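You operate a simulated robot arm through the tools that you are given. There is no shell and no other tool.

You are at the controls of a simulated robot arm. One attempt, no reset.

TASK
Torque the joint jig's bolts in the order 1, 4, 2, 3.
Fine: use the purple wrench and lay it back; the shims stay out.

The check looks at the end state, three seconds after you hand in, the way a careful person would. Anything else that was tipped, shoved, dropped, spilled or broken makes it a failure.

THE ROBOT
A 7-joint arm with a two-finger parallel gripper on a trunk, on a base that drives. Base frame: it is fixed to the floor where the robot stands at the start and does not move with it; the origin is under the middle of the robot, x ahead of it, y to its left, z up; the surface under the hand at the start is at about z = 720. Readings come in mm, rad, newtons and seconds.
With the tool pointing down near the work surface it reaches from about 200 to 740 mm from the robot's upright axis, wherever it stands. Its first joint turns from -2.897 to 2.897 rad. Places, roughly: blue rail shim [500, 400, 700]; first joint bolt [600, 500, 800]; fourth joint bolt [600, 200, 800]; green rail shim [500, 300, 700]; inner bracket bolt [800, -1000, 600]; outer bracket bolt [800, -1300, 600]; second joint bolt [600, 400, 800]; third joint bolt [600, 300, 800]; yellow rail shim [500, 200, 700]. Payload 1.57 kg.
Tool frame: the origin (TCP) lies between the finger pads and is the grasp point; the fingertips stand 30 mm ahead of it; z points along the fingers, y is the line along which they close. Largest opening 110 mm; finger width 24, thickness 12; the body of the gripper, 48 by 112 mm, starts 78 mm behind the TCP.
Orientation is that of the tool frame in the base frame, as a unit quaternion [w, x, y, z]. With the fingers straight down and closing along the base's y, the tool's x points along the base's -x, its y along +y and its z along -z.

THE INTERFACE
- The arm moves only by the tool drive_tool. Its argument "steps" is a list of rows, each a list of 3 entries, a list of its own where there are three numbers: the closure, from 0 (fully open) to 1 (shut), then the shift along the tool's x, y, z in units of 50 mm (1.0 is 50 mm), then the turn, a rotation vector about the tool's x, y, z in units of 8 degrees (1.0 is 8 degrees). In form: [[jaw, [dx, dy, dz], [ax, ay, az]], ...]. A call has 1 to 20 rows; each row shifts and turns the commanded pose from where the row before left it, along the tool's axes as they then stand. A call with a number of a shift or a turn outside -1 to 1 is refused whole. A row lasts 0.2 s, in which the tool goes at most 50 mm and 0.15 rad; a call with a longer step from one row to the next is refused whole, and so is a gripper value outside its range. Where a pose cannot be reached the arm comes as near as it can. A force on the tool above 40 N (or 10 N above the force at the start of the call, whichever is more), or a blocked arm, ends the call early, and 0.2 s more pass. Each finger travels about 45 mm/s and halts on what it meets, pressing with about 24 N; the grip force reading is that of the motor and also rises with nothing between the fingers. The clock runs only during rows and for 0.2 s after the last one: add rows that do not move to give the fingers time. It gives the time, the measured TCP pose, the force on the tool (base axes), the opening and the grip force at its end, in the units of the frame above (readings bear some noise), with the torque about the TCP (base axes, N m) and any sound that the robot's microphone picked up, and new pictures: "pictures" is both (left out), scene, wrist or none.
- Cameras (640 x 400 px; columns grow to the right, rows downward): "scene" is now at [13.1, 144, 1550.8]; the picture's right is [-0.15, -0.99, 0.00], its down [-0.80, 0.12, -0.59] and it looks along [0.58, -0.09, -0.81] (base axes); focal length 251 px, centre (320, 200). "wrist" rides on the gripper at [70, 16, -141] in the tool frame; the picture's right is [-0.23, 0.97, 0.00], its down [-0.86, -0.20, -0.48] and it looks along [-0.47, -0.11, 0.88] (tool axes); focal length 222 px, centre (320, 200). There is no depth. A picture from a camera that has moved, and an enlarged one, comes with that camera's place and axes in the base frame and with its lens.
- move_column(by): slides the trunk up (or, below 0, down) by that many mm; the arm and the scene camera ride with it, the base frame stays. It gives what a move gives, with no picture.
- roll_base(legs): drives the robot by 1 to 6 legs, each [ahead, turn to the left] in mm and rad, along the robot's own axes; the way and the turn of a leg run together, so that a leg with both is an arc; at most 1500 mm and 3.142 rad a leg. The arm and the cameras ride along, it lands a little off, and it stops where it bumps. It gives what a move gives, and a new picture of the scene camera.
- aim_head(pan, tilt): turns the head with the scene camera to pan (to the left, within 2.705 rad either way) and tilt (down, from -0.506 to 1.204), counted from straight ahead of the robot. It gives what a move gives, and a new picture of the scene camera.
- zoom(camera, box): a new picture of the part [left, top, right, bottom] of that camera's present view, enlarged. No time passes.
- finish_job(): hands the job in; it is judged then, once.

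Nothing tells you exact positions but the pictures and the camera data. Unless the task says otherwise, let go and move clear before handing in.

The tools are called after "Call:" as a command line: name --argument value ..., lists and objects as JSON in quotes. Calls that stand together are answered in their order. drive_tool: Moves the arm, as the interface text tells. Its arguments: {"type":"object","properties":{"steps":{"type":"array","items":{"type":"array"}},"pictures":{"type":"string","enum":["both","scene","wrist","none"]}},"required":["steps"]} The other tools are called the same way: move_column (by) slides the trunk up or down; roll_base (legs) drives the base; aim_head (pan, tilt) turns the head that bears the scene camera; zoom (camera, box) takes an enlarged picture of a part of a camera's view; finish_job () hands the job in.

At the start:

```text
t: 0.0
position: [460.5, 143.4, 1100.5]
orientation: [0.0, 0.0, 1.0, 0.0]
wrist_force: [-0.3, 0.9, -0.2]
wrist_torque: [0.0, -0.01, -0.03]
opening: 110.0
grasp_force: 0.1
trunk travel left (down, up): [-500.0, 90.0]
robot x, y, heading: [0.5, 1.4, 0.005]
head pan, tilt: [-0.15, 0.941]
```

scene: 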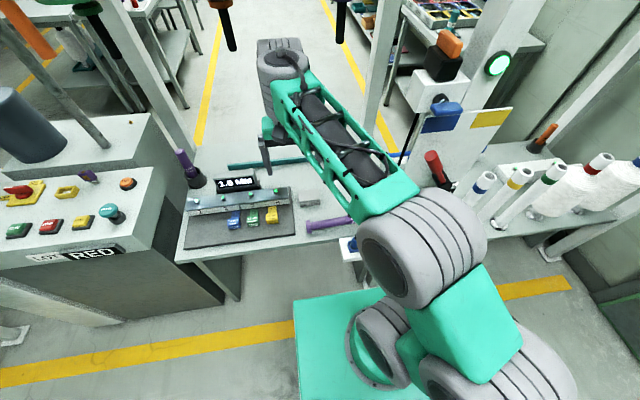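
wrist: 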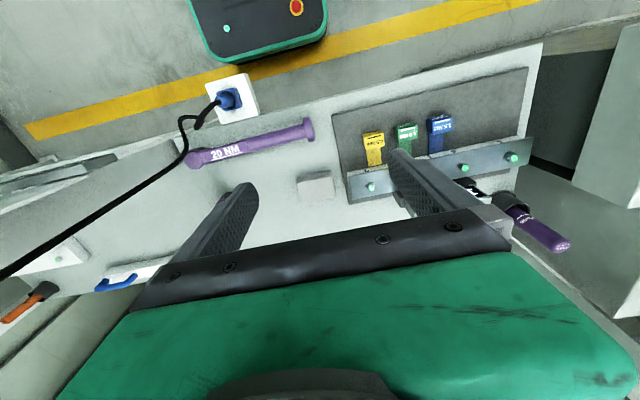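

I see a jig with four bolts on a plate and three shims in front of it. A purple tool marked "20 NM" lies on the bench, and a second purple-handled object stands upright near the jig. I'll take enlarged pictures before moving anything.

Call:
zoom --camera "scene" --box '[160, 140, 360, 265]'

Call:
zoom --camera "wrist" --box '[320, 80, 600, 255]'

Call:
zoom --camera "wrist" --box '[150, 60, 350, 185]'

Call:
zoom --camera "scene" --box '[360, 40, 640, 215]'

Call:
zoom --camera "scene" --box '[0, 140, 200, 265]'

```text
3.20 times, centred on (260, 202) of scene
camera zoom: at [13.1, 144.0, 1550.8], right [-0.15, -0.99, 0.0], down [-0.8, 0.12, -0.59], along [0.58, -0.09, -0.81], focal length 803 px, centre (512, 192)
```

zoom: 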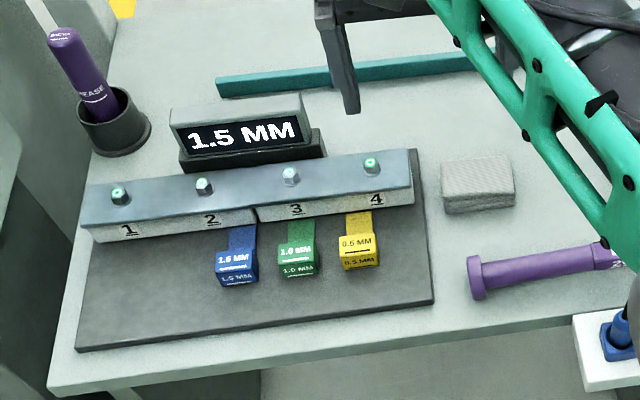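

```text
2.29 times, centred on (460, 168) of wrist
camera zoom: at [390.3, 157.7, 1242.3], right [0.23, 0.97, 0.0], down [0.86, -0.2, 0.48], along [0.47, -0.11, -0.88], focal length 508 px, centre (0, 274)
```

zoom: 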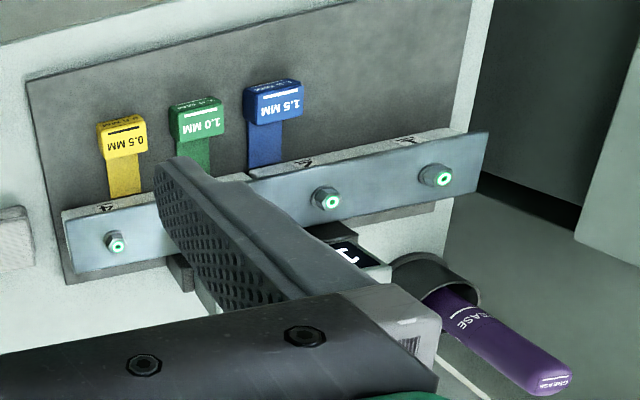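

```text
3.20 times, centred on (250, 122) of wrist
camera zoom: at [390.3, 157.7, 1242.3], right [0.23, 0.97, 0.0], down [0.86, -0.2, 0.48], along [0.47, -0.11, -0.88], focal length 711 px, centre (544, 448)
```

zoom: 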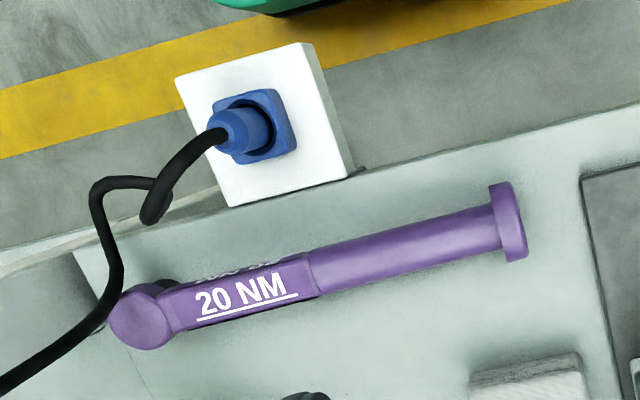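

```text
2.29 times, centred on (500, 128) of scene
camera zoom: at [13.1, 144.0, 1550.8], right [-0.15, -0.99, 0.0], down [-0.8, 0.12, -0.59], along [0.58, -0.09, -0.81], focal length 573 px, centre (-91, 366)
```

zoom: 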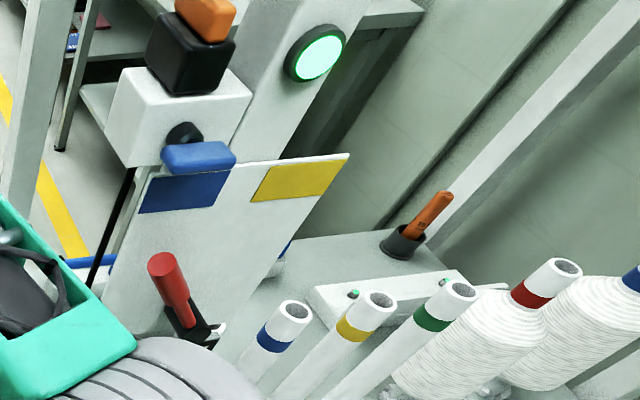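

```text
3.20 times, centred on (100, 202) of scene
camera zoom: at [13.1, 144.0, 1550.8], right [-0.15, -0.99, 0.0], down [-0.8, 0.12, -0.59], along [0.58, -0.09, -0.81], focal length 803 px, centre (1024, 192)
```

zoom: 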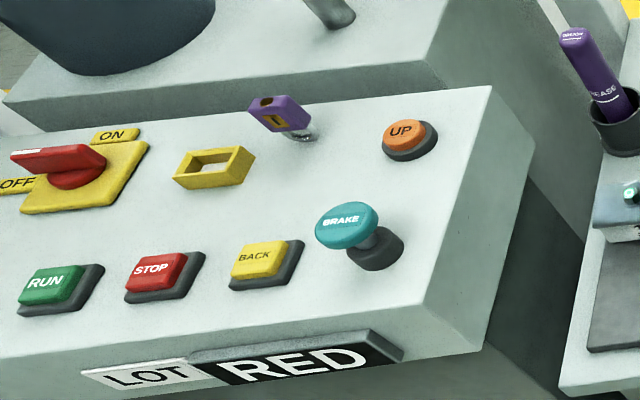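

The purple wrench (20 NM) lies along y at about x 480, from y≈-165 (head) to y≈112 (tail). A black cable runs near its head, and the upright purple object is a grease pen. I'll look around the head end before I move.

Call:
aim_head --pan -0.6 --tilt 0.9

Call:
zoom --camera "wrist" --box '[0, 60, 320, 260]'

```text
t: 0.9
position: [460.4, 142.9, 1100.1]
orientation: [0.0, 0.001, 1.0, 0.0]
wrist_force: [0.5, -0.8, 1.5]
wrist_torque: [-0.01, 0.03, -0.01]
opening: 110.2
grasp_force: 0.0
trunk travel left (down, up): [-500.0, 90.0]
robot x, y, heading: [-0.7, -0.4, 0.004]
head pan, tilt: [-0.6, 0.901]
camera scene: at [3.0, 112.4, 1553.7], right [-0.56, -0.83, 0.0], down [-0.65, 0.44, -0.62], along [0.51, -0.35, -0.78], focal length 251 px, centre (320, 200)
```

scene: 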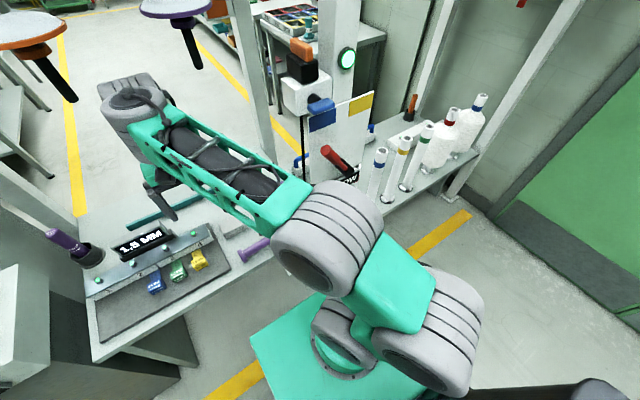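

```text
2.00 times, centred on (160, 160) of wrist
camera zoom: at [390.3, 157.7, 1242.3], right [0.23, 0.97, 0.0], down [0.86, -0.2, 0.48], along [0.47, -0.11, -0.88], focal length 444 px, centre (640, 280)
```

zoom: 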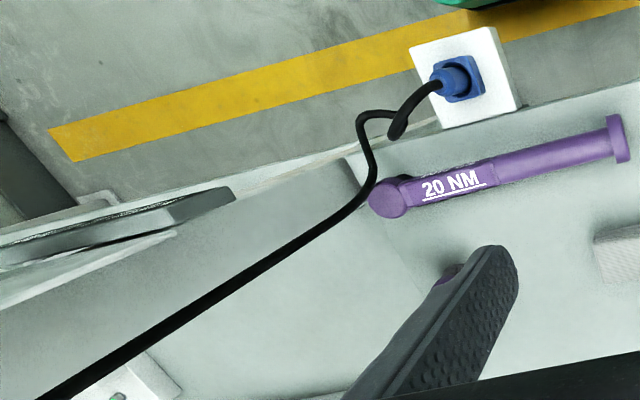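

The cable may be lying close to the wrench head, and part of another purple thing shows behind the finger. I'll shift the hand to the right, staying high, to see both.

Call:
drive_tool --steps '[[0, [0.4, -0.9, 0], [0, 0, 0]], [0, [0.4, -0.9, 0], [0, 0, 0]], [0, [0.4, -0.9, 0], [0, 0, 0]], [0, [0, 0, 0], [0, 0, 0]]]'

```text
t: 1.9
position: [400.3, 7.2, 1082.7]
orientation: [-0.032, 0.0, 0.999, -0.002]
wrist_force: [1.0, 0.2, -0.9]
wrist_torque: [-0.04, 0.03, 0.01]
opening: 109.8
grasp_force: 0.1
trunk travel left (down, up): [-500.0, 90.0]
robot x, y, heading: [2.5, -0.5, -0.0]
head pan, tilt: [-0.6, 0.901]
camera scene: at [3.4, 112.7, 1556.3], right [-0.56, -0.83, 0.0], down [-0.65, 0.44, -0.62], along [0.51, -0.35, -0.78], focal length 251 px, centre (320, 200)
camera wrist: at [338.5, 22.6, 1228.4], right [0.23, 0.97, -0.02], down [0.88, -0.2, 0.43], along [0.41, -0.11, -0.9], focal length 222 px, centre (320, 200)
```

scene: 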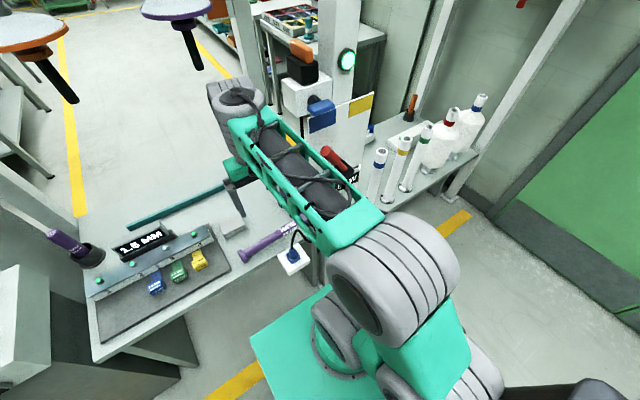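
wrist: 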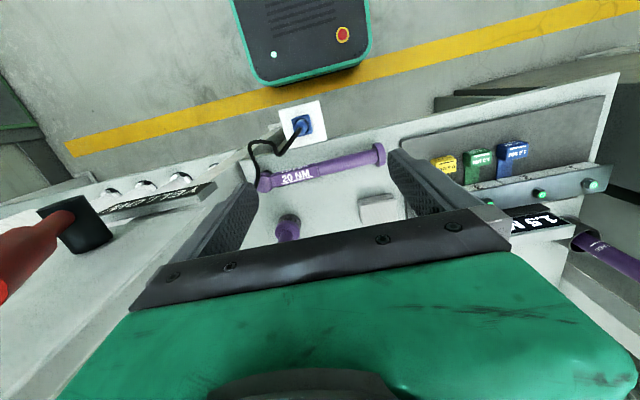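

Call:
zoom --camera "wrist" --box '[220, 90, 420, 250]'

Call:
zoom --camera "scene" --box '[200, 140, 400, 280]'

```text
2.50 times, centred on (320, 170) of wrist
camera zoom: at [338.5, 22.6, 1228.4], right [0.23, 0.97, -0.02], down [0.88, -0.2, 0.43], along [0.41, -0.11, -0.9], focal length 555 px, centre (320, 275)
```

zoom: 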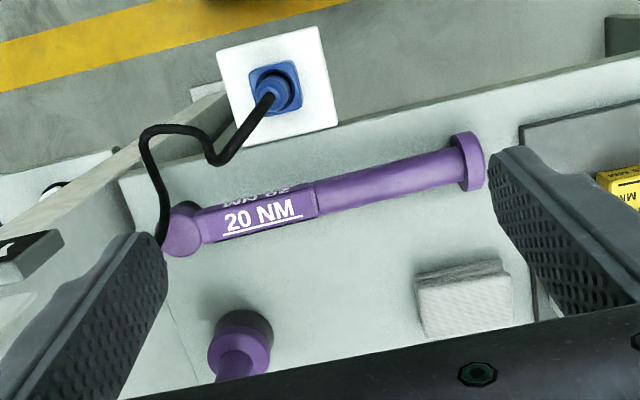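

```text
2.86 times, centred on (300, 210) of scene
camera zoom: at [3.4, 112.7, 1556.3], right [-0.56, -0.83, 0.0], down [-0.65, 0.44, -0.62], along [0.51, -0.35, -0.78], focal length 717 px, centre (377, 171)
```

zoom: 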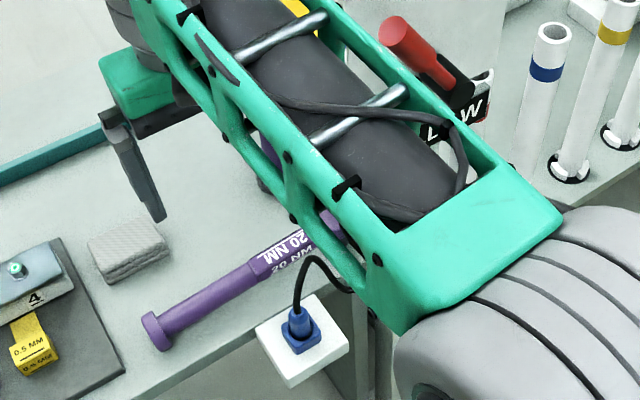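

Call:
drive_tool --steps '[[0, [-0.4, 0.9, 0], [0, 0, 0]], [0, [-0.4, 0.9, 0], [0, 0, 0]], [0, [-0.4, 0.9, 0], [0, 0, 0]], [0, [0, 1, 0], [0, 0, 0]], [0, [0, 1, 0], [0, 0, 0]], [0, [0, 1, 0], [0, 0, 0]], [0, [0, 1, 0], [0, 0, 0]], [0, [0, 1, 0], [0, 0, 0]], [0, [0, 0, 0], [0, 0, 0]]]'

Call:
aim_head --pan -0.3 --tilt 0.95

Call:
zoom --camera "scene" --box '[200, 120, 440, 280]'

```text
t: 3.9
position: [461.8, 392.8, 1100.2]
orientation: [0.0, 0.0, 1.0, 0.0]
wrist_force: [0.0, -0.1, -0.3]
wrist_torque: [-0.03, 0.0, 0.03]
opening: 110.1
grasp_force: 0.1
trunk travel left (down, up): [-500.0, 90.0]
robot x, y, heading: [-3.2, -0.2, 0.004]
head pan, tilt: [-0.6, 0.901]
camera scene: at [3.0, 112.7, 1553.7], right [-0.57, -0.82, 0.0], down [-0.65, 0.44, -0.62], along [0.51, -0.35, -0.78], focal length 251 px, centre (320, 200)
camera wrist: at [391.2, 407.7, 1241.8], right [0.23, 0.97, 0.0], down [0.86, -0.2, 0.48], along [0.47, -0.11, -0.88], focal length 222 px, centre (320, 200)
```

scene: 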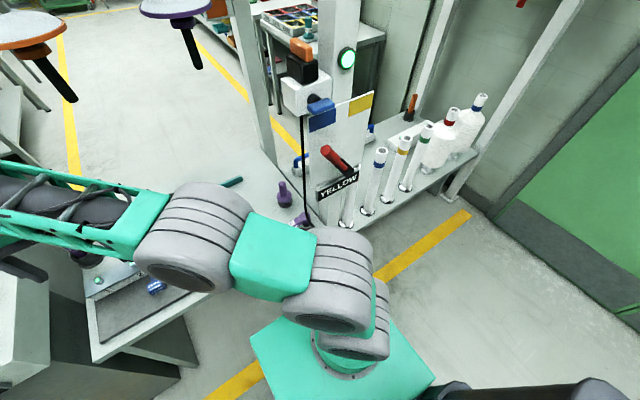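
wrist: 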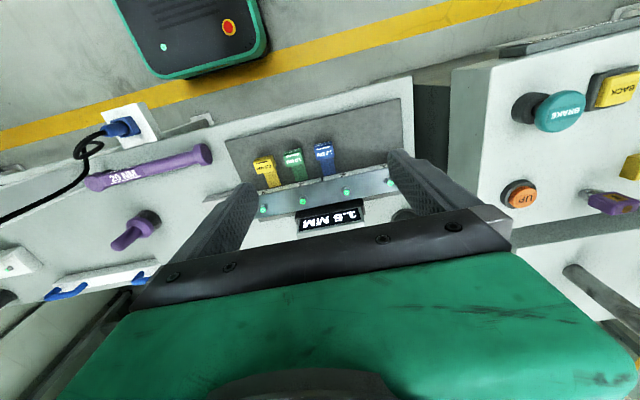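

```text
t: 4.7
position: [461.4, 391.2, 1101.0]
orientation: [-0.001, -0.001, 1.0, 0.0]
wrist_force: [-0.7, -0.4, -1.0]
wrist_torque: [0.0, -0.04, 0.0]
opening: 110.1
grasp_force: 0.2
trunk travel left (down, up): [-500.0, 90.0]
robot x, y, heading: [-0.4, -1.5, 0.001]
head pan, tilt: [-0.3, 0.949]
camera scene: at [10.2, 133.6, 1550.1], right [-0.3, -0.96, 0.0], down [-0.78, 0.24, -0.58], along [0.56, -0.17, -0.81], focal length 251 px, centre (320, 200)
```

scene: 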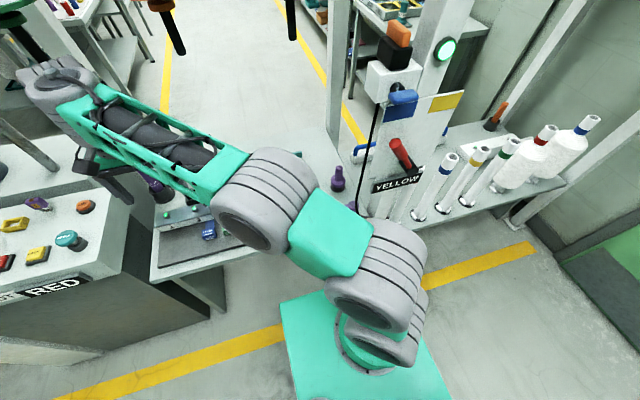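

```text
2.50 times, centred on (320, 200) of scene
camera zoom: at [10.2, 133.6, 1550.1], right [-0.3, -0.96, 0.0], down [-0.78, 0.24, -0.58], along [0.56, -0.17, -0.81], focal length 627 px, centre (320, 200)
```

zoom: 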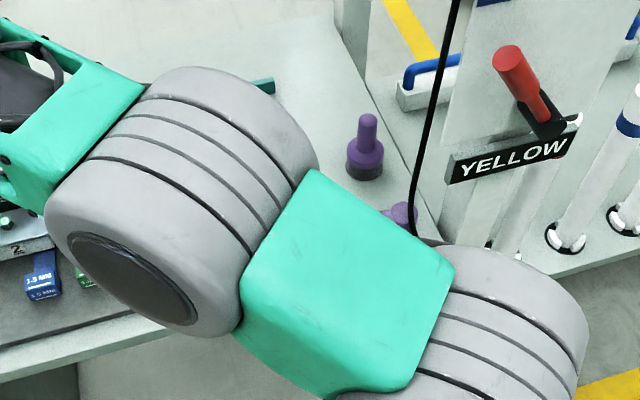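

The second purple item is a standing pawn-shaped piece, not a wrench, so the 20 NM tool is the one to use. I'll go above its middle and turn the hand 90° so the fingers close along x.

Call:
drive_tool --steps '[[0, [0, -0.9, 0.3], [0, 0, 0]], [0, [0, -0.9, 0.3], [0, 0, 0]], [0, [0, -0.9, 0.3], [0, 0, 0]], [0, [0, -0.9, 0.3], [0, 0, 0]], [0, [0, -0.9, 0.4], [0, 0, 0]], [0, [0, -0.9, 0.4], [0, 0, 0]], [0, [0, -0.9, 0.4], [0, 0, 0]], [0, [0, -0.9, 0.4], [0, 0, 0]], [0, [0, -0.6, 0.4], [0, 0, 0]], [0, [0, 0, 0], [0, 0, 0]]]'

Call:
drive_tool --steps '[[0, [0, 0, 0], [0, 0, 1]], [0, [0, 0, 0], [0, 0, 1]], [0, [0, 0, 0], [0, 0, 1]], [0, [0, 0, 0], [0, 0, 1]], [0, [0, 0, 0], [0, 0, 1]], [0, [0, 0, 0], [0, 0, 1]], [0, [0, 0, 0], [0, 0, 1]], [0, [0, 0, 0], [0, 0, 1]], [0, [0, 0, 0], [0, 0, 1]], [0, [0, 0, 0], [0, 0, 1]], [0, [0, 0, 0], [0, 0, 1]], [0, [0, 0, 0], [0, 0, 0.25]], [0, [0, 0, 0], [0, 0, 0]]]'

```text
t: 6.9
position: [504.5, 10.7, 1008.8]
orientation: [-0.003, 0.0, 1.0, 0.0]
wrist_force: [-0.2, -1.3, -0.1]
wrist_torque: [0.04, -0.01, 0.03]
opening: 110.2
grasp_force: 0.1
out of reach, approached as far as the arm can: row 6, 7, 8, 9
trunk travel left (down, up): [-500.0, 90.0]
robot x, y, heading: [-0.2, 3.7, -0.001]
head pan, tilt: [-0.3, 0.949]
camera scene: at [10.0, 133.2, 1550.1], right [-0.3, -0.96, 0.0], down [-0.78, 0.24, -0.58], along [0.56, -0.17, -0.81], focal length 251 px, centre (320, 200)
camera wrist: at [435.9, 25.8, 1149.7], right [0.23, 0.97, 0.0], down [0.86, -0.2, 0.47], along [0.46, -0.11, -0.88], focal length 222 px, centre (320, 200)
```

scene: 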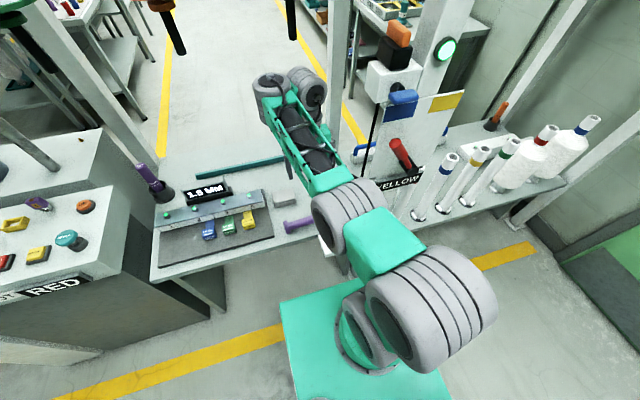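
wrist: 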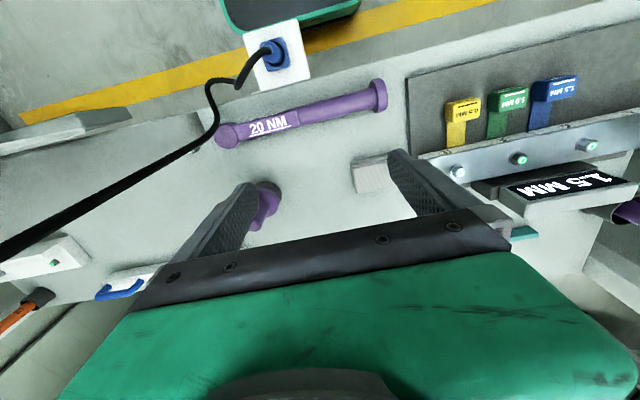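

```text
t: 9.7
position: [505.8, 11.4, 1008.2]
orientation: [-0.001, 0.708, 0.706, -0.003]
wrist_force: [0.3, 0.1, -0.4]
wrist_torque: [0.0, 0.02, -0.01]
opening: 109.9
grasp_force: 0.0
trunk travel left (down, up): [-500.0, 90.0]
robot x, y, heading: [0.3, 4.1, 0.001]
head pan, tilt: [-0.3, 0.949]
camera scene: at [10.2, 133.5, 1550.1], right [-0.3, -0.96, 0.0], down [-0.78, 0.24, -0.58], along [0.56, -0.17, -0.81], focal length 251 px, centre (320, 200)
camera wrist: at [522.0, 79.1, 1149.6], right [0.97, -0.23, -0.01], down [-0.2, -0.85, 0.48], along [-0.11, -0.47, -0.88], focal length 222 px, centre (320, 200)
```

scene: 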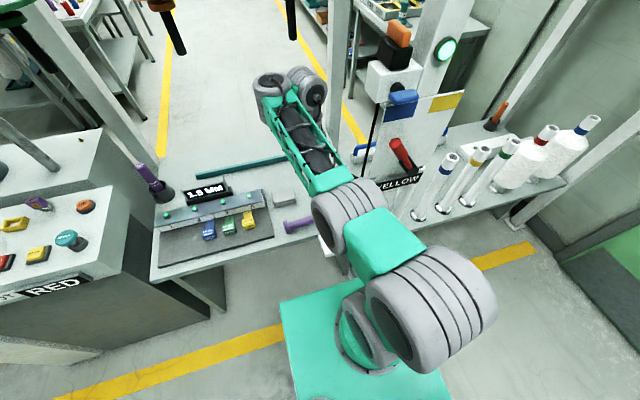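
wrist: 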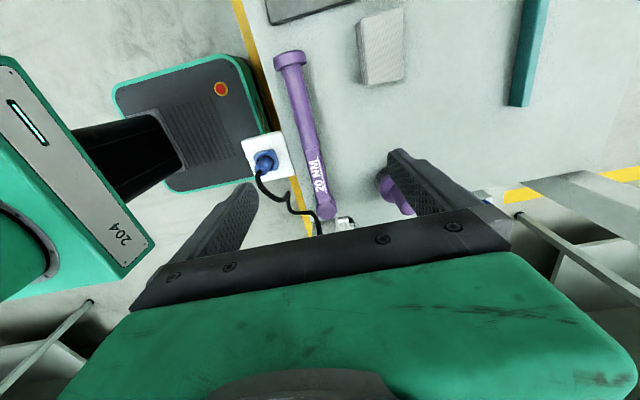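

Call:
zoom --camera "wrist" --box '[220, 30, 440, 250]'

```text
1.82 times, centred on (330, 140) of wrist
camera zoom: at [522.0, 79.1, 1149.6], right [0.97, -0.23, -0.01], down [-0.2, -0.85, 0.48], along [-0.11, -0.47, -0.88], focal length 404 px, centre (302, 309)
```

zoom: 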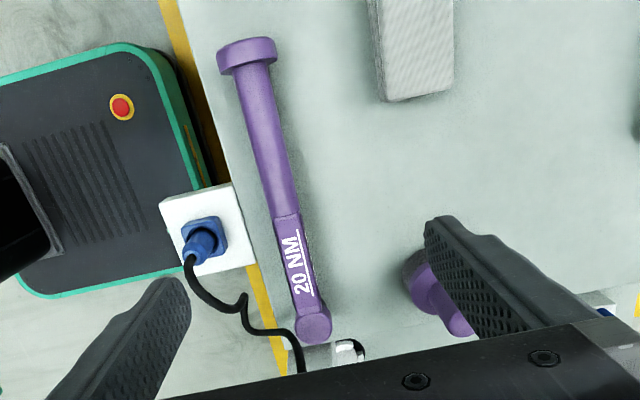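

The wrench axis is at x≈480–484, with the flat box section from y≈-131 to -27, the round handle beyond that, and the head at y≈-172. The white outlet comes close on the -x side, so I'll part-close the fingers before going down, and first hover over y≈-42.

Call:
drive_tool --steps '[[0.1, [-0.3, -0.15, 0.5], [0, 0, 0]], [0.2, [-0.3, -0.15, 0.5], [0, 0, 0]], [0.3, [-0.3, -0.1, 0.6], [0, 0, 0]], [0.4, [-0.16, -0.08, 0.6], [0, 0, 0]], [0.42, [0, 0, 0.6], [0, 0, 0]], [0.42, [0, 0, 0], [0, 0, 0]], [0.42, [0, 0, 0], [0, 0, 0]]]'

Call:
zoom --camera "wrist" --box '[200, 50, 440, 250]'

```text
t: 11.3
position: [502.8, -44.0, 1005.8]
orientation: [-0.004, 0.707, 0.707, -0.005]
wrist_force: [-0.3, 0.2, 0.7]
wrist_torque: [-0.01, 0.01, 0.0]
opening: 63.8
grasp_force: 0.0
out of reach, approached as far as the arm can: row 1, 2, 3, 4, 5
trunk travel left (down, up): [-500.0, 90.0]
robot x, y, heading: [-0.6, -3.2, 0.0]
head pan, tilt: [-0.3, 0.949]
camera scene: at [10.3, 133.5, 1550.1], right [-0.3, -0.96, 0.0], down [-0.78, 0.24, -0.58], along [0.56, -0.17, -0.81], focal length 251 px, centre (320, 200)
camera wrist: at [520.3, 24.8, 1147.0], right [0.97, -0.23, -0.01], down [-0.19, -0.85, 0.48], along [-0.12, -0.47, -0.88], focal length 222 px, centre (320, 200)
```

scene: 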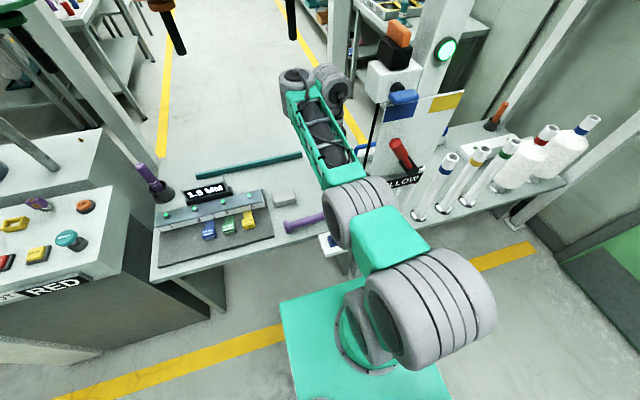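
wrist: 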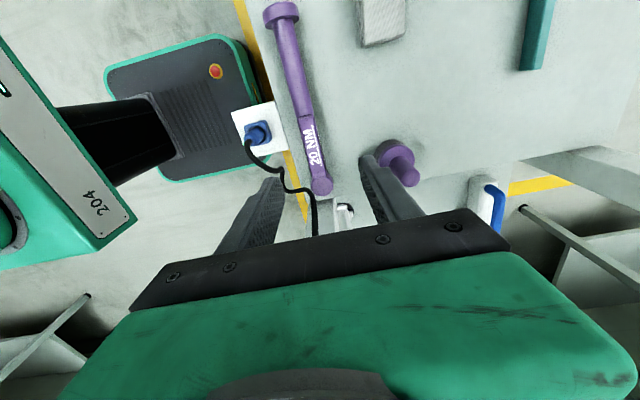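

```text
2.00 times, centred on (320, 150) of wrist
camera zoom: at [520.3, 24.8, 1147.0], right [0.97, -0.23, -0.01], down [-0.19, -0.85, 0.48], along [-0.12, -0.47, -0.88], focal length 444 px, centre (320, 300)
```

zoom: 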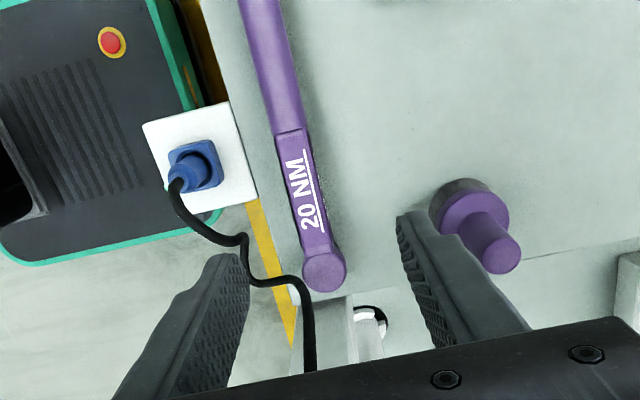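

The arm can't go lower with the trunk at this height, so I'll lower the column. The tool hangs over free bench above the wrench.

Call:
move_column --by -150

Call:
drive_tool --steps '[[0.42, [0, 0, 0], [0, 0, 0]]]'

```text
t: 13.1
position: [503.7, -43.9, 855.8]
orientation: [-0.004, 0.707, 0.707, -0.005]
wrist_force: [0.1, 0.3, -0.1]
wrist_torque: [0.0, -0.03, 0.02]
opening: 63.8
grasp_force: 0.1
trunk travel left (down, up): [-350.0, 240.0]
robot x, y, heading: [3.5, 1.1, -0.002]
head pan, tilt: [-0.3, 0.949]
```

```text
t: 13.4
position: [502.1, -44.6, 856.3]
orientation: [-0.004, 0.708, 0.706, -0.005]
wrist_force: [0.3, -0.4, 0.1]
wrist_torque: [0.01, 0.01, -0.01]
opening: 63.7
grasp_force: 0.1
trunk travel left (down, up): [-350.0, 240.0]
robot x, y, heading: [0.8, -1.7, 0.001]
head pan, tilt: [-0.3, 0.949]
camera scene: at [10.2, 133.4, 1400.1], right [-0.3, -0.96, 0.0], down [-0.78, 0.24, -0.58], along [0.56, -0.17, -0.81], focal length 251 px, centre (320, 200)
camera wrist: at [520.2, 24.7, 997.0], right [0.97, -0.23, -0.01], down [-0.19, -0.85, 0.48], along [-0.12, -0.47, -0.88], focal length 222 px, centre (320, 200)
```

scene: 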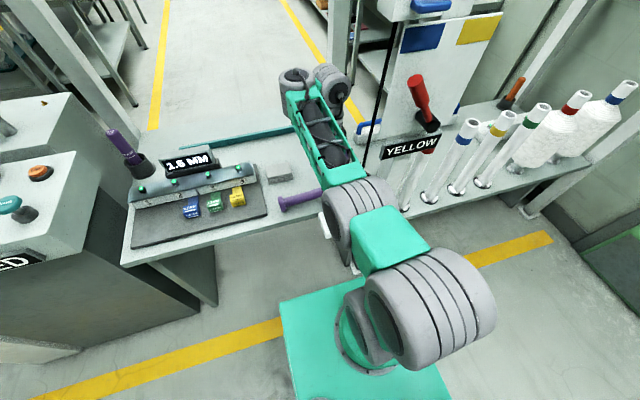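
wrist: 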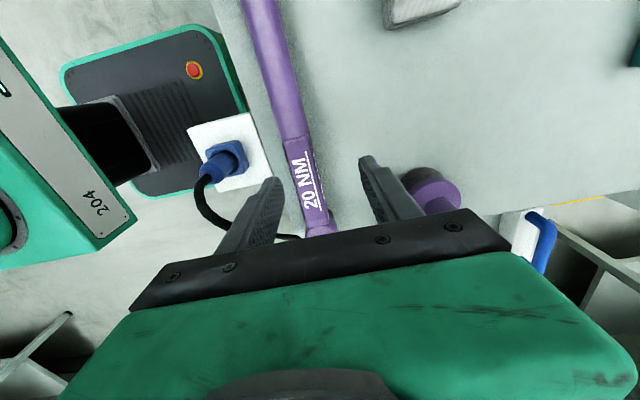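

Call:
drive_tool --steps '[[0.42, [0, 0, -0.9], [0, 0, 0]], [0.42, [0, -0.2, -0.9], [0, 0, 0]], [0.42, [0, -0.2, -0.9], [0, 0, 0]], [0.42, [0, 0, 0], [0, 0, 0]]]' --pictures "none"

Call:
move_column --by -180

Call:
drive_tool --steps '[[0.42, [0, 0, 0], [0, 0, 0]]]' --pictures "wrist"

```text
t: 14.4
position: [481.7, -44.1, 991.4]
orientation: [-0.003, 0.707, 0.707, -0.004]
wrist_force: [-0.7, 0.5, -0.2]
wrist_torque: [-0.03, -0.05, -0.01]
opening: 63.6
grasp_force: 0.2
trunk travel left (down, up): [-350.0, 240.0]
robot x, y, heading: [-1.9, -2.1, -0.001]
head pan, tilt: [-0.3, 0.949]
```

```text
t: 16.4
position: [482.4, -43.4, 811.4]
orientation: [-0.004, 0.707, 0.707, -0.006]
wrist_force: [-0.5, 0.6, -0.1]
wrist_torque: [0.01, -0.01, 0.02]
opening: 63.9
grasp_force: 0.0
trunk travel left (down, up): [-170.0, 420.0]
robot x, y, heading: [4.0, -2.8, -0.0]
head pan, tilt: [-0.3, 0.949]
```

```text
t: 16.9
position: [482.0, -44.0, 811.1]
orientation: [-0.004, 0.707, 0.707, -0.005]
wrist_force: [-0.4, -0.4, 0.2]
wrist_torque: [0.0, 0.01, 0.02]
opening: 63.8
grasp_force: 0.1
trunk travel left (down, up): [-170.0, 420.0]
robot x, y, heading: [2.7, 2.7, 0.003]
head pan, tilt: [-0.3, 0.949]
camera wrist: at [499.7, 24.8, 951.7], right [0.97, -0.23, -0.01], down [-0.19, -0.85, 0.48], along [-0.12, -0.47, -0.88], focal length 222 px, centre (320, 200)
```

wrist: 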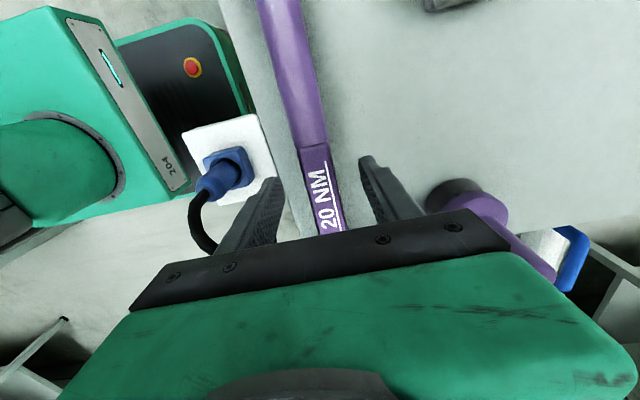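

The box section is about 26 mm wide and centred near x=478. I'll narrow the fingers to about 50 mm and go down slowly around it.

Call:
drive_tool --steps '[[0.545, [0, -0.07, 0], [0, 0, 0]], [0.545, [0, 0, 0], [0, 0, 0]], [0.545, [0, 0, 0.3], [0, 0, 0]], [0.545, [0, 0, 0.3], [0, 0, 0]], [0.545, [0, 0, 0.2], [0, 0, 0]], [0.545, [0, 0, 0.15], [0, 0, 0]], [0.545, [0, 0, 0.05], [0, 0, 0]], [0.545, [0, 0, 0], [0, 0, 0]]]'

Call:
zoom --camera "wrist" --box '[200, 100, 440, 250]'

```text
t: 18.6
position: [480.1, -43.9, 759.3]
orientation: [-0.003, 0.707, 0.707, -0.005]
wrist_force: [0.1, 0.6, -0.4]
wrist_torque: [-0.02, 0.03, 0.0]
opening: 50.2
grasp_force: 0.0
trunk travel left (down, up): [-170.0, 420.0]
robot x, y, heading: [-0.6, -2.2, 0.0]
head pan, tilt: [-0.3, 0.949]
camera scene: at [10.2, 133.4, 1220.1], right [-0.3, -0.96, 0.0], down [-0.78, 0.24, -0.58], along [0.56, -0.17, -0.81], focal length 251 px, centre (320, 200)
camera wrist: at [496.4, 25.0, 901.3], right [0.97, -0.23, -0.01], down [-0.19, -0.85, 0.48], along [-0.12, -0.47, -0.88], focal length 222 px, centre (320, 200)
```

scene: 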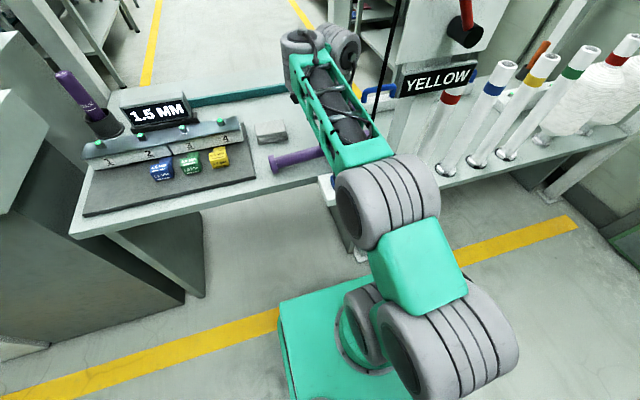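
wrist: 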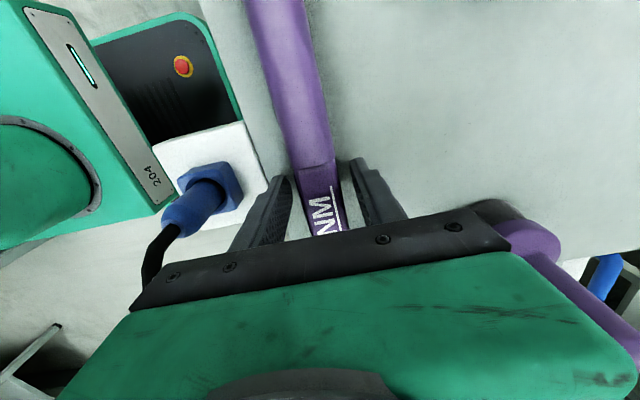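

```text
2.67 times, centred on (320, 175) of wrist
camera zoom: at [496.4, 25.0, 901.3], right [0.97, -0.23, -0.01], down [-0.19, -0.85, 0.48], along [-0.12, -0.47, -0.88], focal length 592 px, centre (320, 267)
```

zoom: 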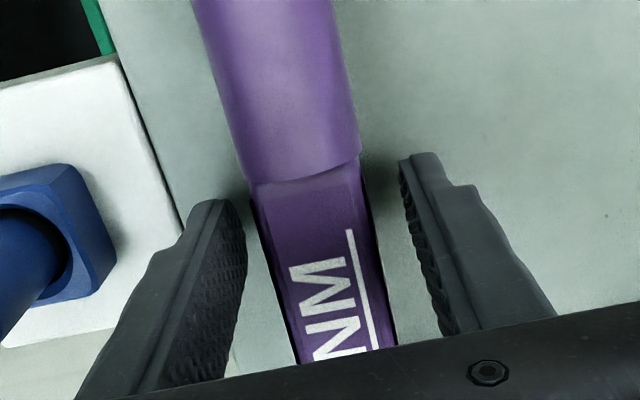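

The fingers now straddle the box section. I'll close them.

Call:
drive_tool --steps '[[0.65, [0, -0.02, 0], [0, 0, 0]], [0.75, [0, 0, 0], [0, 0, 0]], [0.85, [0, 0, 0], [0, 0, 0]], [1, [0, 0, 0], [0, 0, 0]], [1, [0, 0, 0], [0, 0, 0]], [1, [0, 0, 0], [0, 0, 0]]]' --pictures "wrist"

```text
t: 20.1
position: [476.8, -44.0, 761.1]
orientation: [-0.004, 0.707, 0.707, -0.005]
wrist_force: [1.4, -0.7, 2.2]
wrist_torque: [0.02, -0.09, -0.06]
opening: 28.0
grasp_force: 24.0
trunk travel left (down, up): [-170.0, 420.0]
robot x, y, heading: [0.3, 0.7, 0.001]
head pan, tilt: [-0.3, 0.949]
camera wrist: at [495.5, 24.8, 901.8], right [0.97, -0.23, -0.01], down [-0.19, -0.85, 0.48], along [-0.12, -0.47, -0.88], focal length 222 px, centre (320, 200)
```

wrist: 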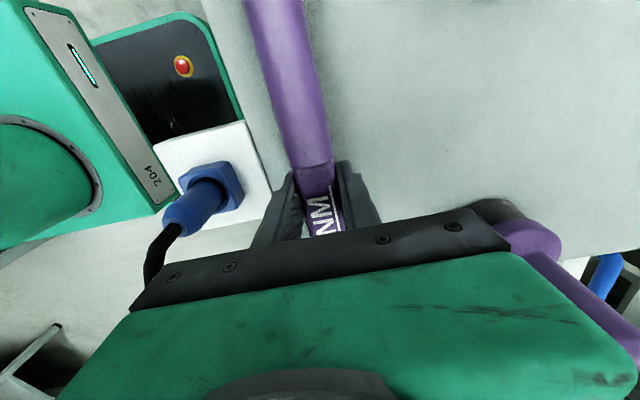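

The wrench is gripped: opening 28 mm, 24 N. I'll lift straight up a little and check it hangs level.

Call:
drive_tool --steps '[[1, [0, 0, -0.15], [0, 0, 0]], [1, [0, 0, -0.25], [0, 0, 0]], [1, [0, 0, -0.3], [0, 0, 0]], [1, [0, 0, -0.3], [0, 0, 0]], [1, [0, 0, 0], [0, 0, 0]], [1, [0, 0, 0], [0, 0, 0]]]'

Call:
zoom --camera "scene" --box '[220, 80, 420, 240]'

```text
t: 21.4
position: [477.4, -44.3, 809.4]
orientation: [-0.003, 0.707, 0.707, -0.005]
wrist_force: [-0.9, 0.1, -3.2]
wrist_torque: [-0.09, 0.01, 0.01]
opening: 27.8
grasp_force: 24.2
trunk travel left (down, up): [-170.0, 420.0]
robot x, y, heading: [3.5, -0.6, -0.002]
head pan, tilt: [-0.3, 0.949]
camera scene: at [10.4, 133.4, 1220.1], right [-0.3, -0.96, 0.0], down [-0.78, 0.24, -0.58], along [0.56, -0.17, -0.81], focal length 251 px, centre (320, 200)
camera wrist: at [495.1, 24.7, 951.4], right [0.97, -0.23, -0.01], down [-0.19, -0.85, 0.48], along [-0.12, -0.47, -0.88], focal length 222 px, centre (320, 200)
```

scene: 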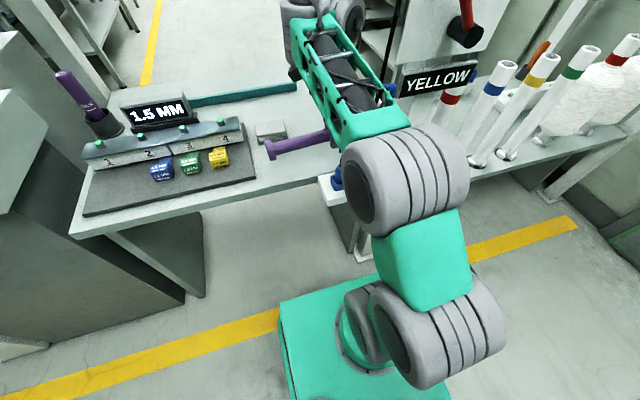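
wrist: 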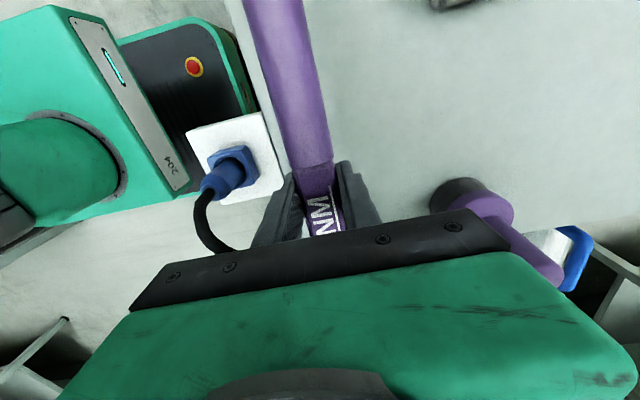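

```text
2.50 times, centred on (320, 160) of scene
camera zoom: at [10.4, 133.4, 1220.1], right [-0.3, -0.96, 0.0], down [-0.78, 0.24, -0.58], along [0.56, -0.17, -0.81], focal length 627 px, centre (320, 300)
```

zoom: 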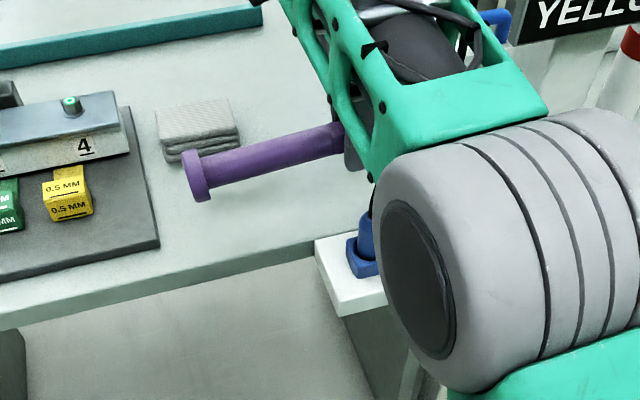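

The wrench weighs about 0.3 kg and its balance point is close to the grip. Now I'll measure the bolt positions from this lower camera height.

Call:
zoom --camera "scene" --box '[60, 60, 260, 185]'

```text
3.20 times, centred on (160, 122) of scene
camera zoom: at [10.4, 133.4, 1220.1], right [-0.3, -0.96, 0.0], down [-0.78, 0.24, -0.58], along [0.56, -0.17, -0.81], focal length 803 px, centre (832, 448)
```

zoom: 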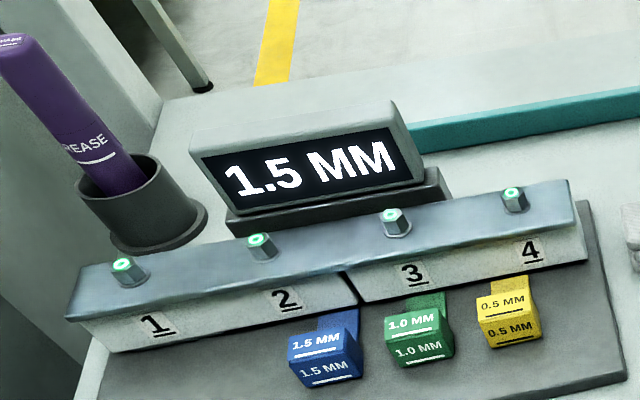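

Bolts come out at about (621,512), (620,415), (623,317) and (622,220), tops near z≈803. I'll lift the wrench well clear, away from the cable, and turn it so the head points to +x.

Call:
drive_tool --steps '[[1, [0.2, 0, -0.6], [0, 0, 0]], [1, [0.4, 0, -0.6], [0, 0, 0]], [1, [0.5, -0.1, -0.6], [0, 0, 0]], [1, [0.5, -0.2, -0.6], [0, 0, 0]], [1, [0.6, -0.2, -0.4], [0, 0, 0]], [1, [0.6, -0.2, 0], [0, 0, 0]], [1, [0, 0, 0], [0, 0, 0]]]'

Call:
drive_tool --steps '[[1, [0, 0, 0], [0, 0, -0.9]], [1, [0, 0, 0], [0, 0, -0.9]], [1, [0, 0, 0], [0, 0, -0.9]], [1, [0, 0, 0], [0, 0, -0.9]], [1, [0, 0, 0], [0, 0, -0.9]], [1, [0, 0, 0], [0, 0, -0.9]], [1, [0, 0, 0], [0, 0, -0.9]], [1, [0, 0, 0], [0, 0, 0]]]'

```text
t: 23.1
position: [448.7, 90.9, 944.9]
orientation: [-0.003, 0.707, 0.707, -0.005]
wrist_force: [-0.2, -0.1, -4.4]
wrist_torque: [-0.08, 0.0, -0.02]
opening: 28.0
grasp_force: 24.1
out of reach, approached as far as the arm can: row 2
trunk travel left (down, up): [-170.0, 420.0]
robot x, y, heading: [-0.6, -0.3, 0.004]
head pan, tilt: [-0.3, 0.949]
camera scene: at [10.3, 133.6, 1220.1], right [-0.3, -0.96, 0.0], down [-0.78, 0.24, -0.58], along [0.56, -0.17, -0.81], focal length 251 px, centre (320, 200)
camera wrist: at [466.0, 158.8, 1086.2], right [0.97, -0.23, -0.01], down [-0.19, -0.85, 0.48], along [-0.12, -0.47, -0.88], focal length 222 px, centre (320, 200)
```

scene: 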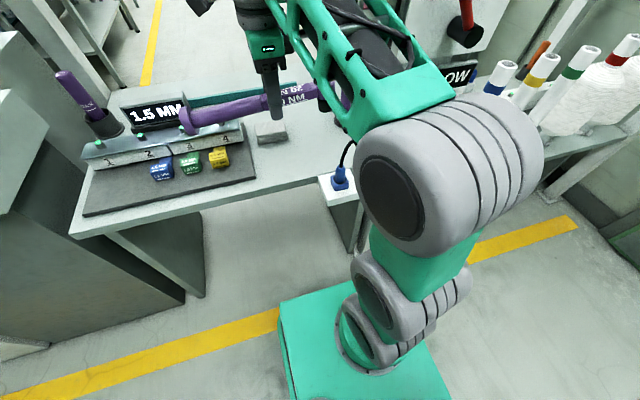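
wrist: 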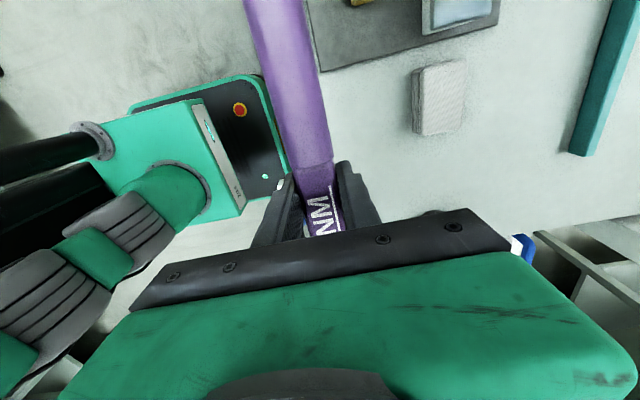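

```text
t: 24.9
position: [448.1, 89.6, 945.2]
orientation: [-0.005, 0.338, 0.941, -0.003]
wrist_force: [0.0, 0.1, -3.7]
wrist_torque: [-0.08, -0.06, 0.0]
opening: 27.9
grasp_force: 23.6
trunk travel left (down, up): [-170.0, 420.0]
robot x, y, heading: [-0.6, -2.6, 0.001]
head pan, tilt: [-0.3, 0.949]
camera scene: at [10.4, 133.5, 1220.1], right [-0.3, -0.96, 0.0], down [-0.78, 0.24, -0.58], along [0.56, -0.17, -0.81], focal length 251 px, centre (320, 200)
camera wrist: at [406.4, 146.0, 1086.2], right [0.79, 0.61, -0.01], down [0.54, -0.7, 0.47], along [0.28, -0.38, -0.88], focal length 222 px, centre (320, 200)
```

scene: 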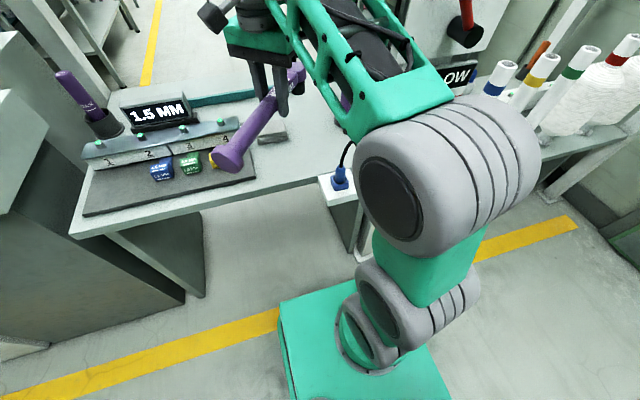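
wrist: 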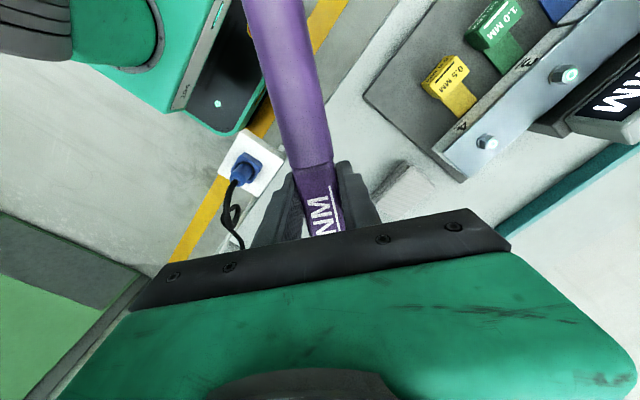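

The wrench is stable in the grip. I'll finish the turn so the head points to +x, and see whether the scene camera can see it there.

Call:
drive_tool --steps '[[1, [0, 0, 0], [0, 0, -0.99]], [1, [0, 0, 0], [0, 0, -0.99]], [1, [0, 0, 0], [0, 0, -0.99]], [1, [0, 0, 0], [0, 0, -0.99]], [1, [0, 0, 0], [0, 0, -0.99]], [1, [0, 0, 0], [0, 0, 0]]]'

Call:
aim_head --pan -0.1 --tilt 0.7

```text
t: 26.2
position: [449.1, 90.4, 944.4]
orientation: [-0.006, -0.001, 1.0, -0.001]
wrist_force: [0.4, -0.3, -3.0]
wrist_torque: [0.04, -0.09, -0.01]
opening: 28.0
grasp_force: 24.0
trunk travel left (down, up): [-170.0, 420.0]
robot x, y, heading: [-1.2, -3.5, 0.001]
head pan, tilt: [-0.3, 0.949]
camera scene: at [10.4, 133.5, 1220.1], right [-0.3, -0.96, 0.0], down [-0.78, 0.24, -0.58], along [0.56, -0.17, -0.81], focal length 251 px, centre (320, 200)
camera wrist: at [380.2, 105.1, 1086.4], right [0.23, 0.97, 0.0], down [0.86, -0.2, 0.47], along [0.46, -0.11, -0.88], focal length 222 px, centre (320, 200)
```

scene: 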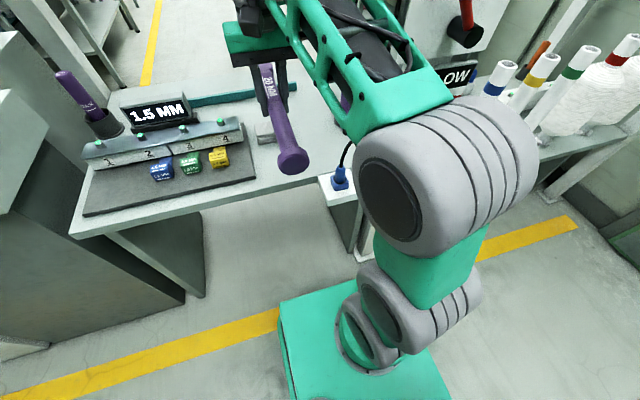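
wrist: 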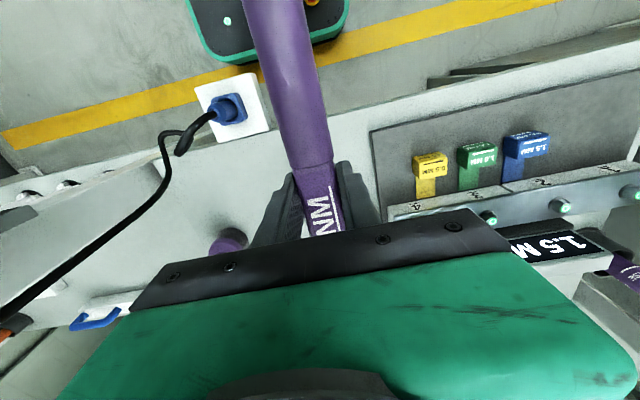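

```text
t: 27.0
position: [447.6, 90.1, 944.0]
orientation: [-0.006, 0.0, 1.0, -0.001]
wrist_force: [-0.6, -0.8, -3.8]
wrist_torque: [0.0, -0.08, 0.01]
opening: 27.8
grasp_force: 24.0
trunk travel left (down, up): [-170.0, 420.0]
robot x, y, heading: [-0.4, 1.1, 0.0]
head pan, tilt: [-0.099, 0.7]
camera scene: at [25.4, 146.5, 1239.8], right [-0.1, -0.99, 0.0], down [-0.64, 0.06, -0.76], along [0.76, -0.08, -0.64], focal length 251 px, centre (320, 200)
```

scene: 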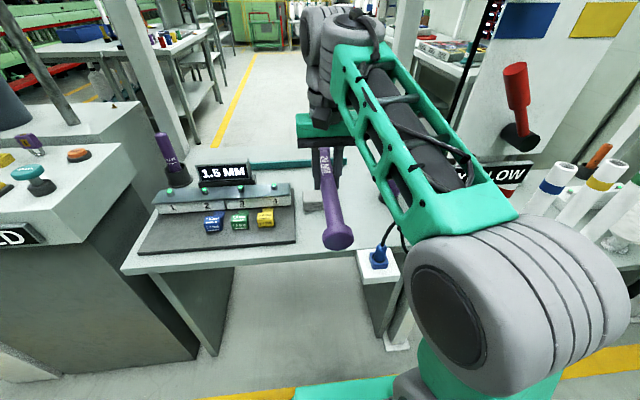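

The forearm comes in from the right, so turning the head end to +y and raising it should give the scene camera a clean side view of the socket.

Call:
drive_tool --steps '[[1, [0, 0, -0.2], [0, 0, -1]], [1, [0, 0, -0.2], [0, 0, -1]], [1, [0, 0, -0.2], [0, 0, -1]], [1, [0, 0, -0.2], [0, 0, -1]], [1, [0, 0, -0.2], [0, 0, -1]], [1, [0, 0, -0.2], [0, 0, -1]], [1, [0, 0, -0.2], [0, 0, -1]], [1, [0, 0, -0.2], [0, 0, -1]], [1, [0, 0, -0.2], [0, 0, -1]], [1, [0, 0, -0.2], [0, 0, -1]], [1, [0, 0, 0], [0, 0, 0]]]' --pictures "scene"

Call:
zoom --camera "scene" --box '[200, 50, 400, 210]'

```text
t: 29.4
position: [407.3, 79.7, 1022.7]
orientation: [-0.005, -0.644, 0.765, 0.003]
wrist_force: [-0.4, -0.8, -4.3]
wrist_torque: [0.1, -0.06, -0.02]
opening: 28.0
grasp_force: 23.6
out of reach, approached as far as the arm can: row 8, 9, 10
trunk travel left (down, up): [-170.0, 420.0]
robot x, y, heading: [4.8, -0.8, 0.001]
head pan, tilt: [-0.099, 0.7]
camera scene: at [24.6, 146.2, 1239.9], right [-0.1, -0.99, 0.0], down [-0.64, 0.06, -0.77], along [0.76, -0.08, -0.64], focal length 251 px, centre (320, 200)
```

scene: 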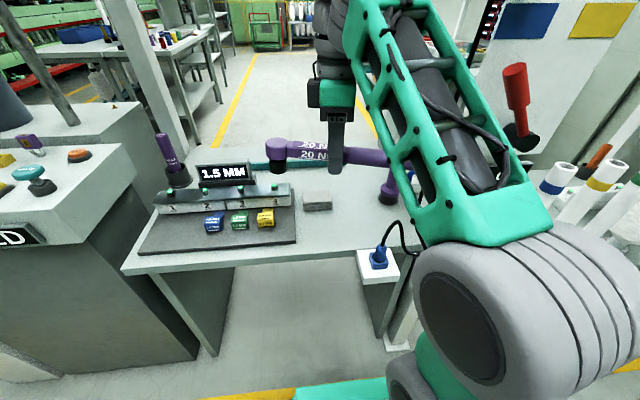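

```text
2.50 times, centred on (300, 130) of scene
camera zoom: at [24.6, 146.2, 1239.9], right [-0.1, -0.99, 0.0], down [-0.64, 0.06, -0.77], along [0.76, -0.08, -0.64], focal length 627 px, centre (370, 375)
```

zoom: 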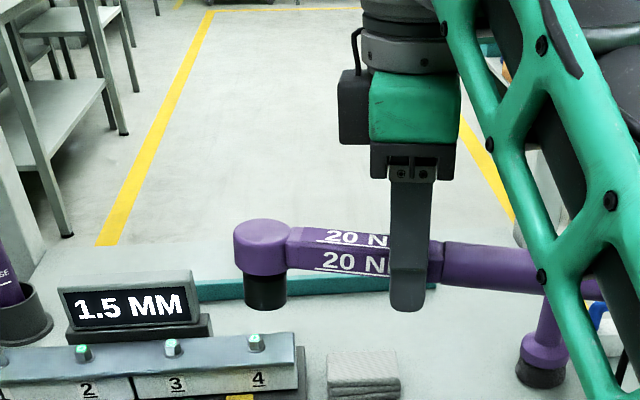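

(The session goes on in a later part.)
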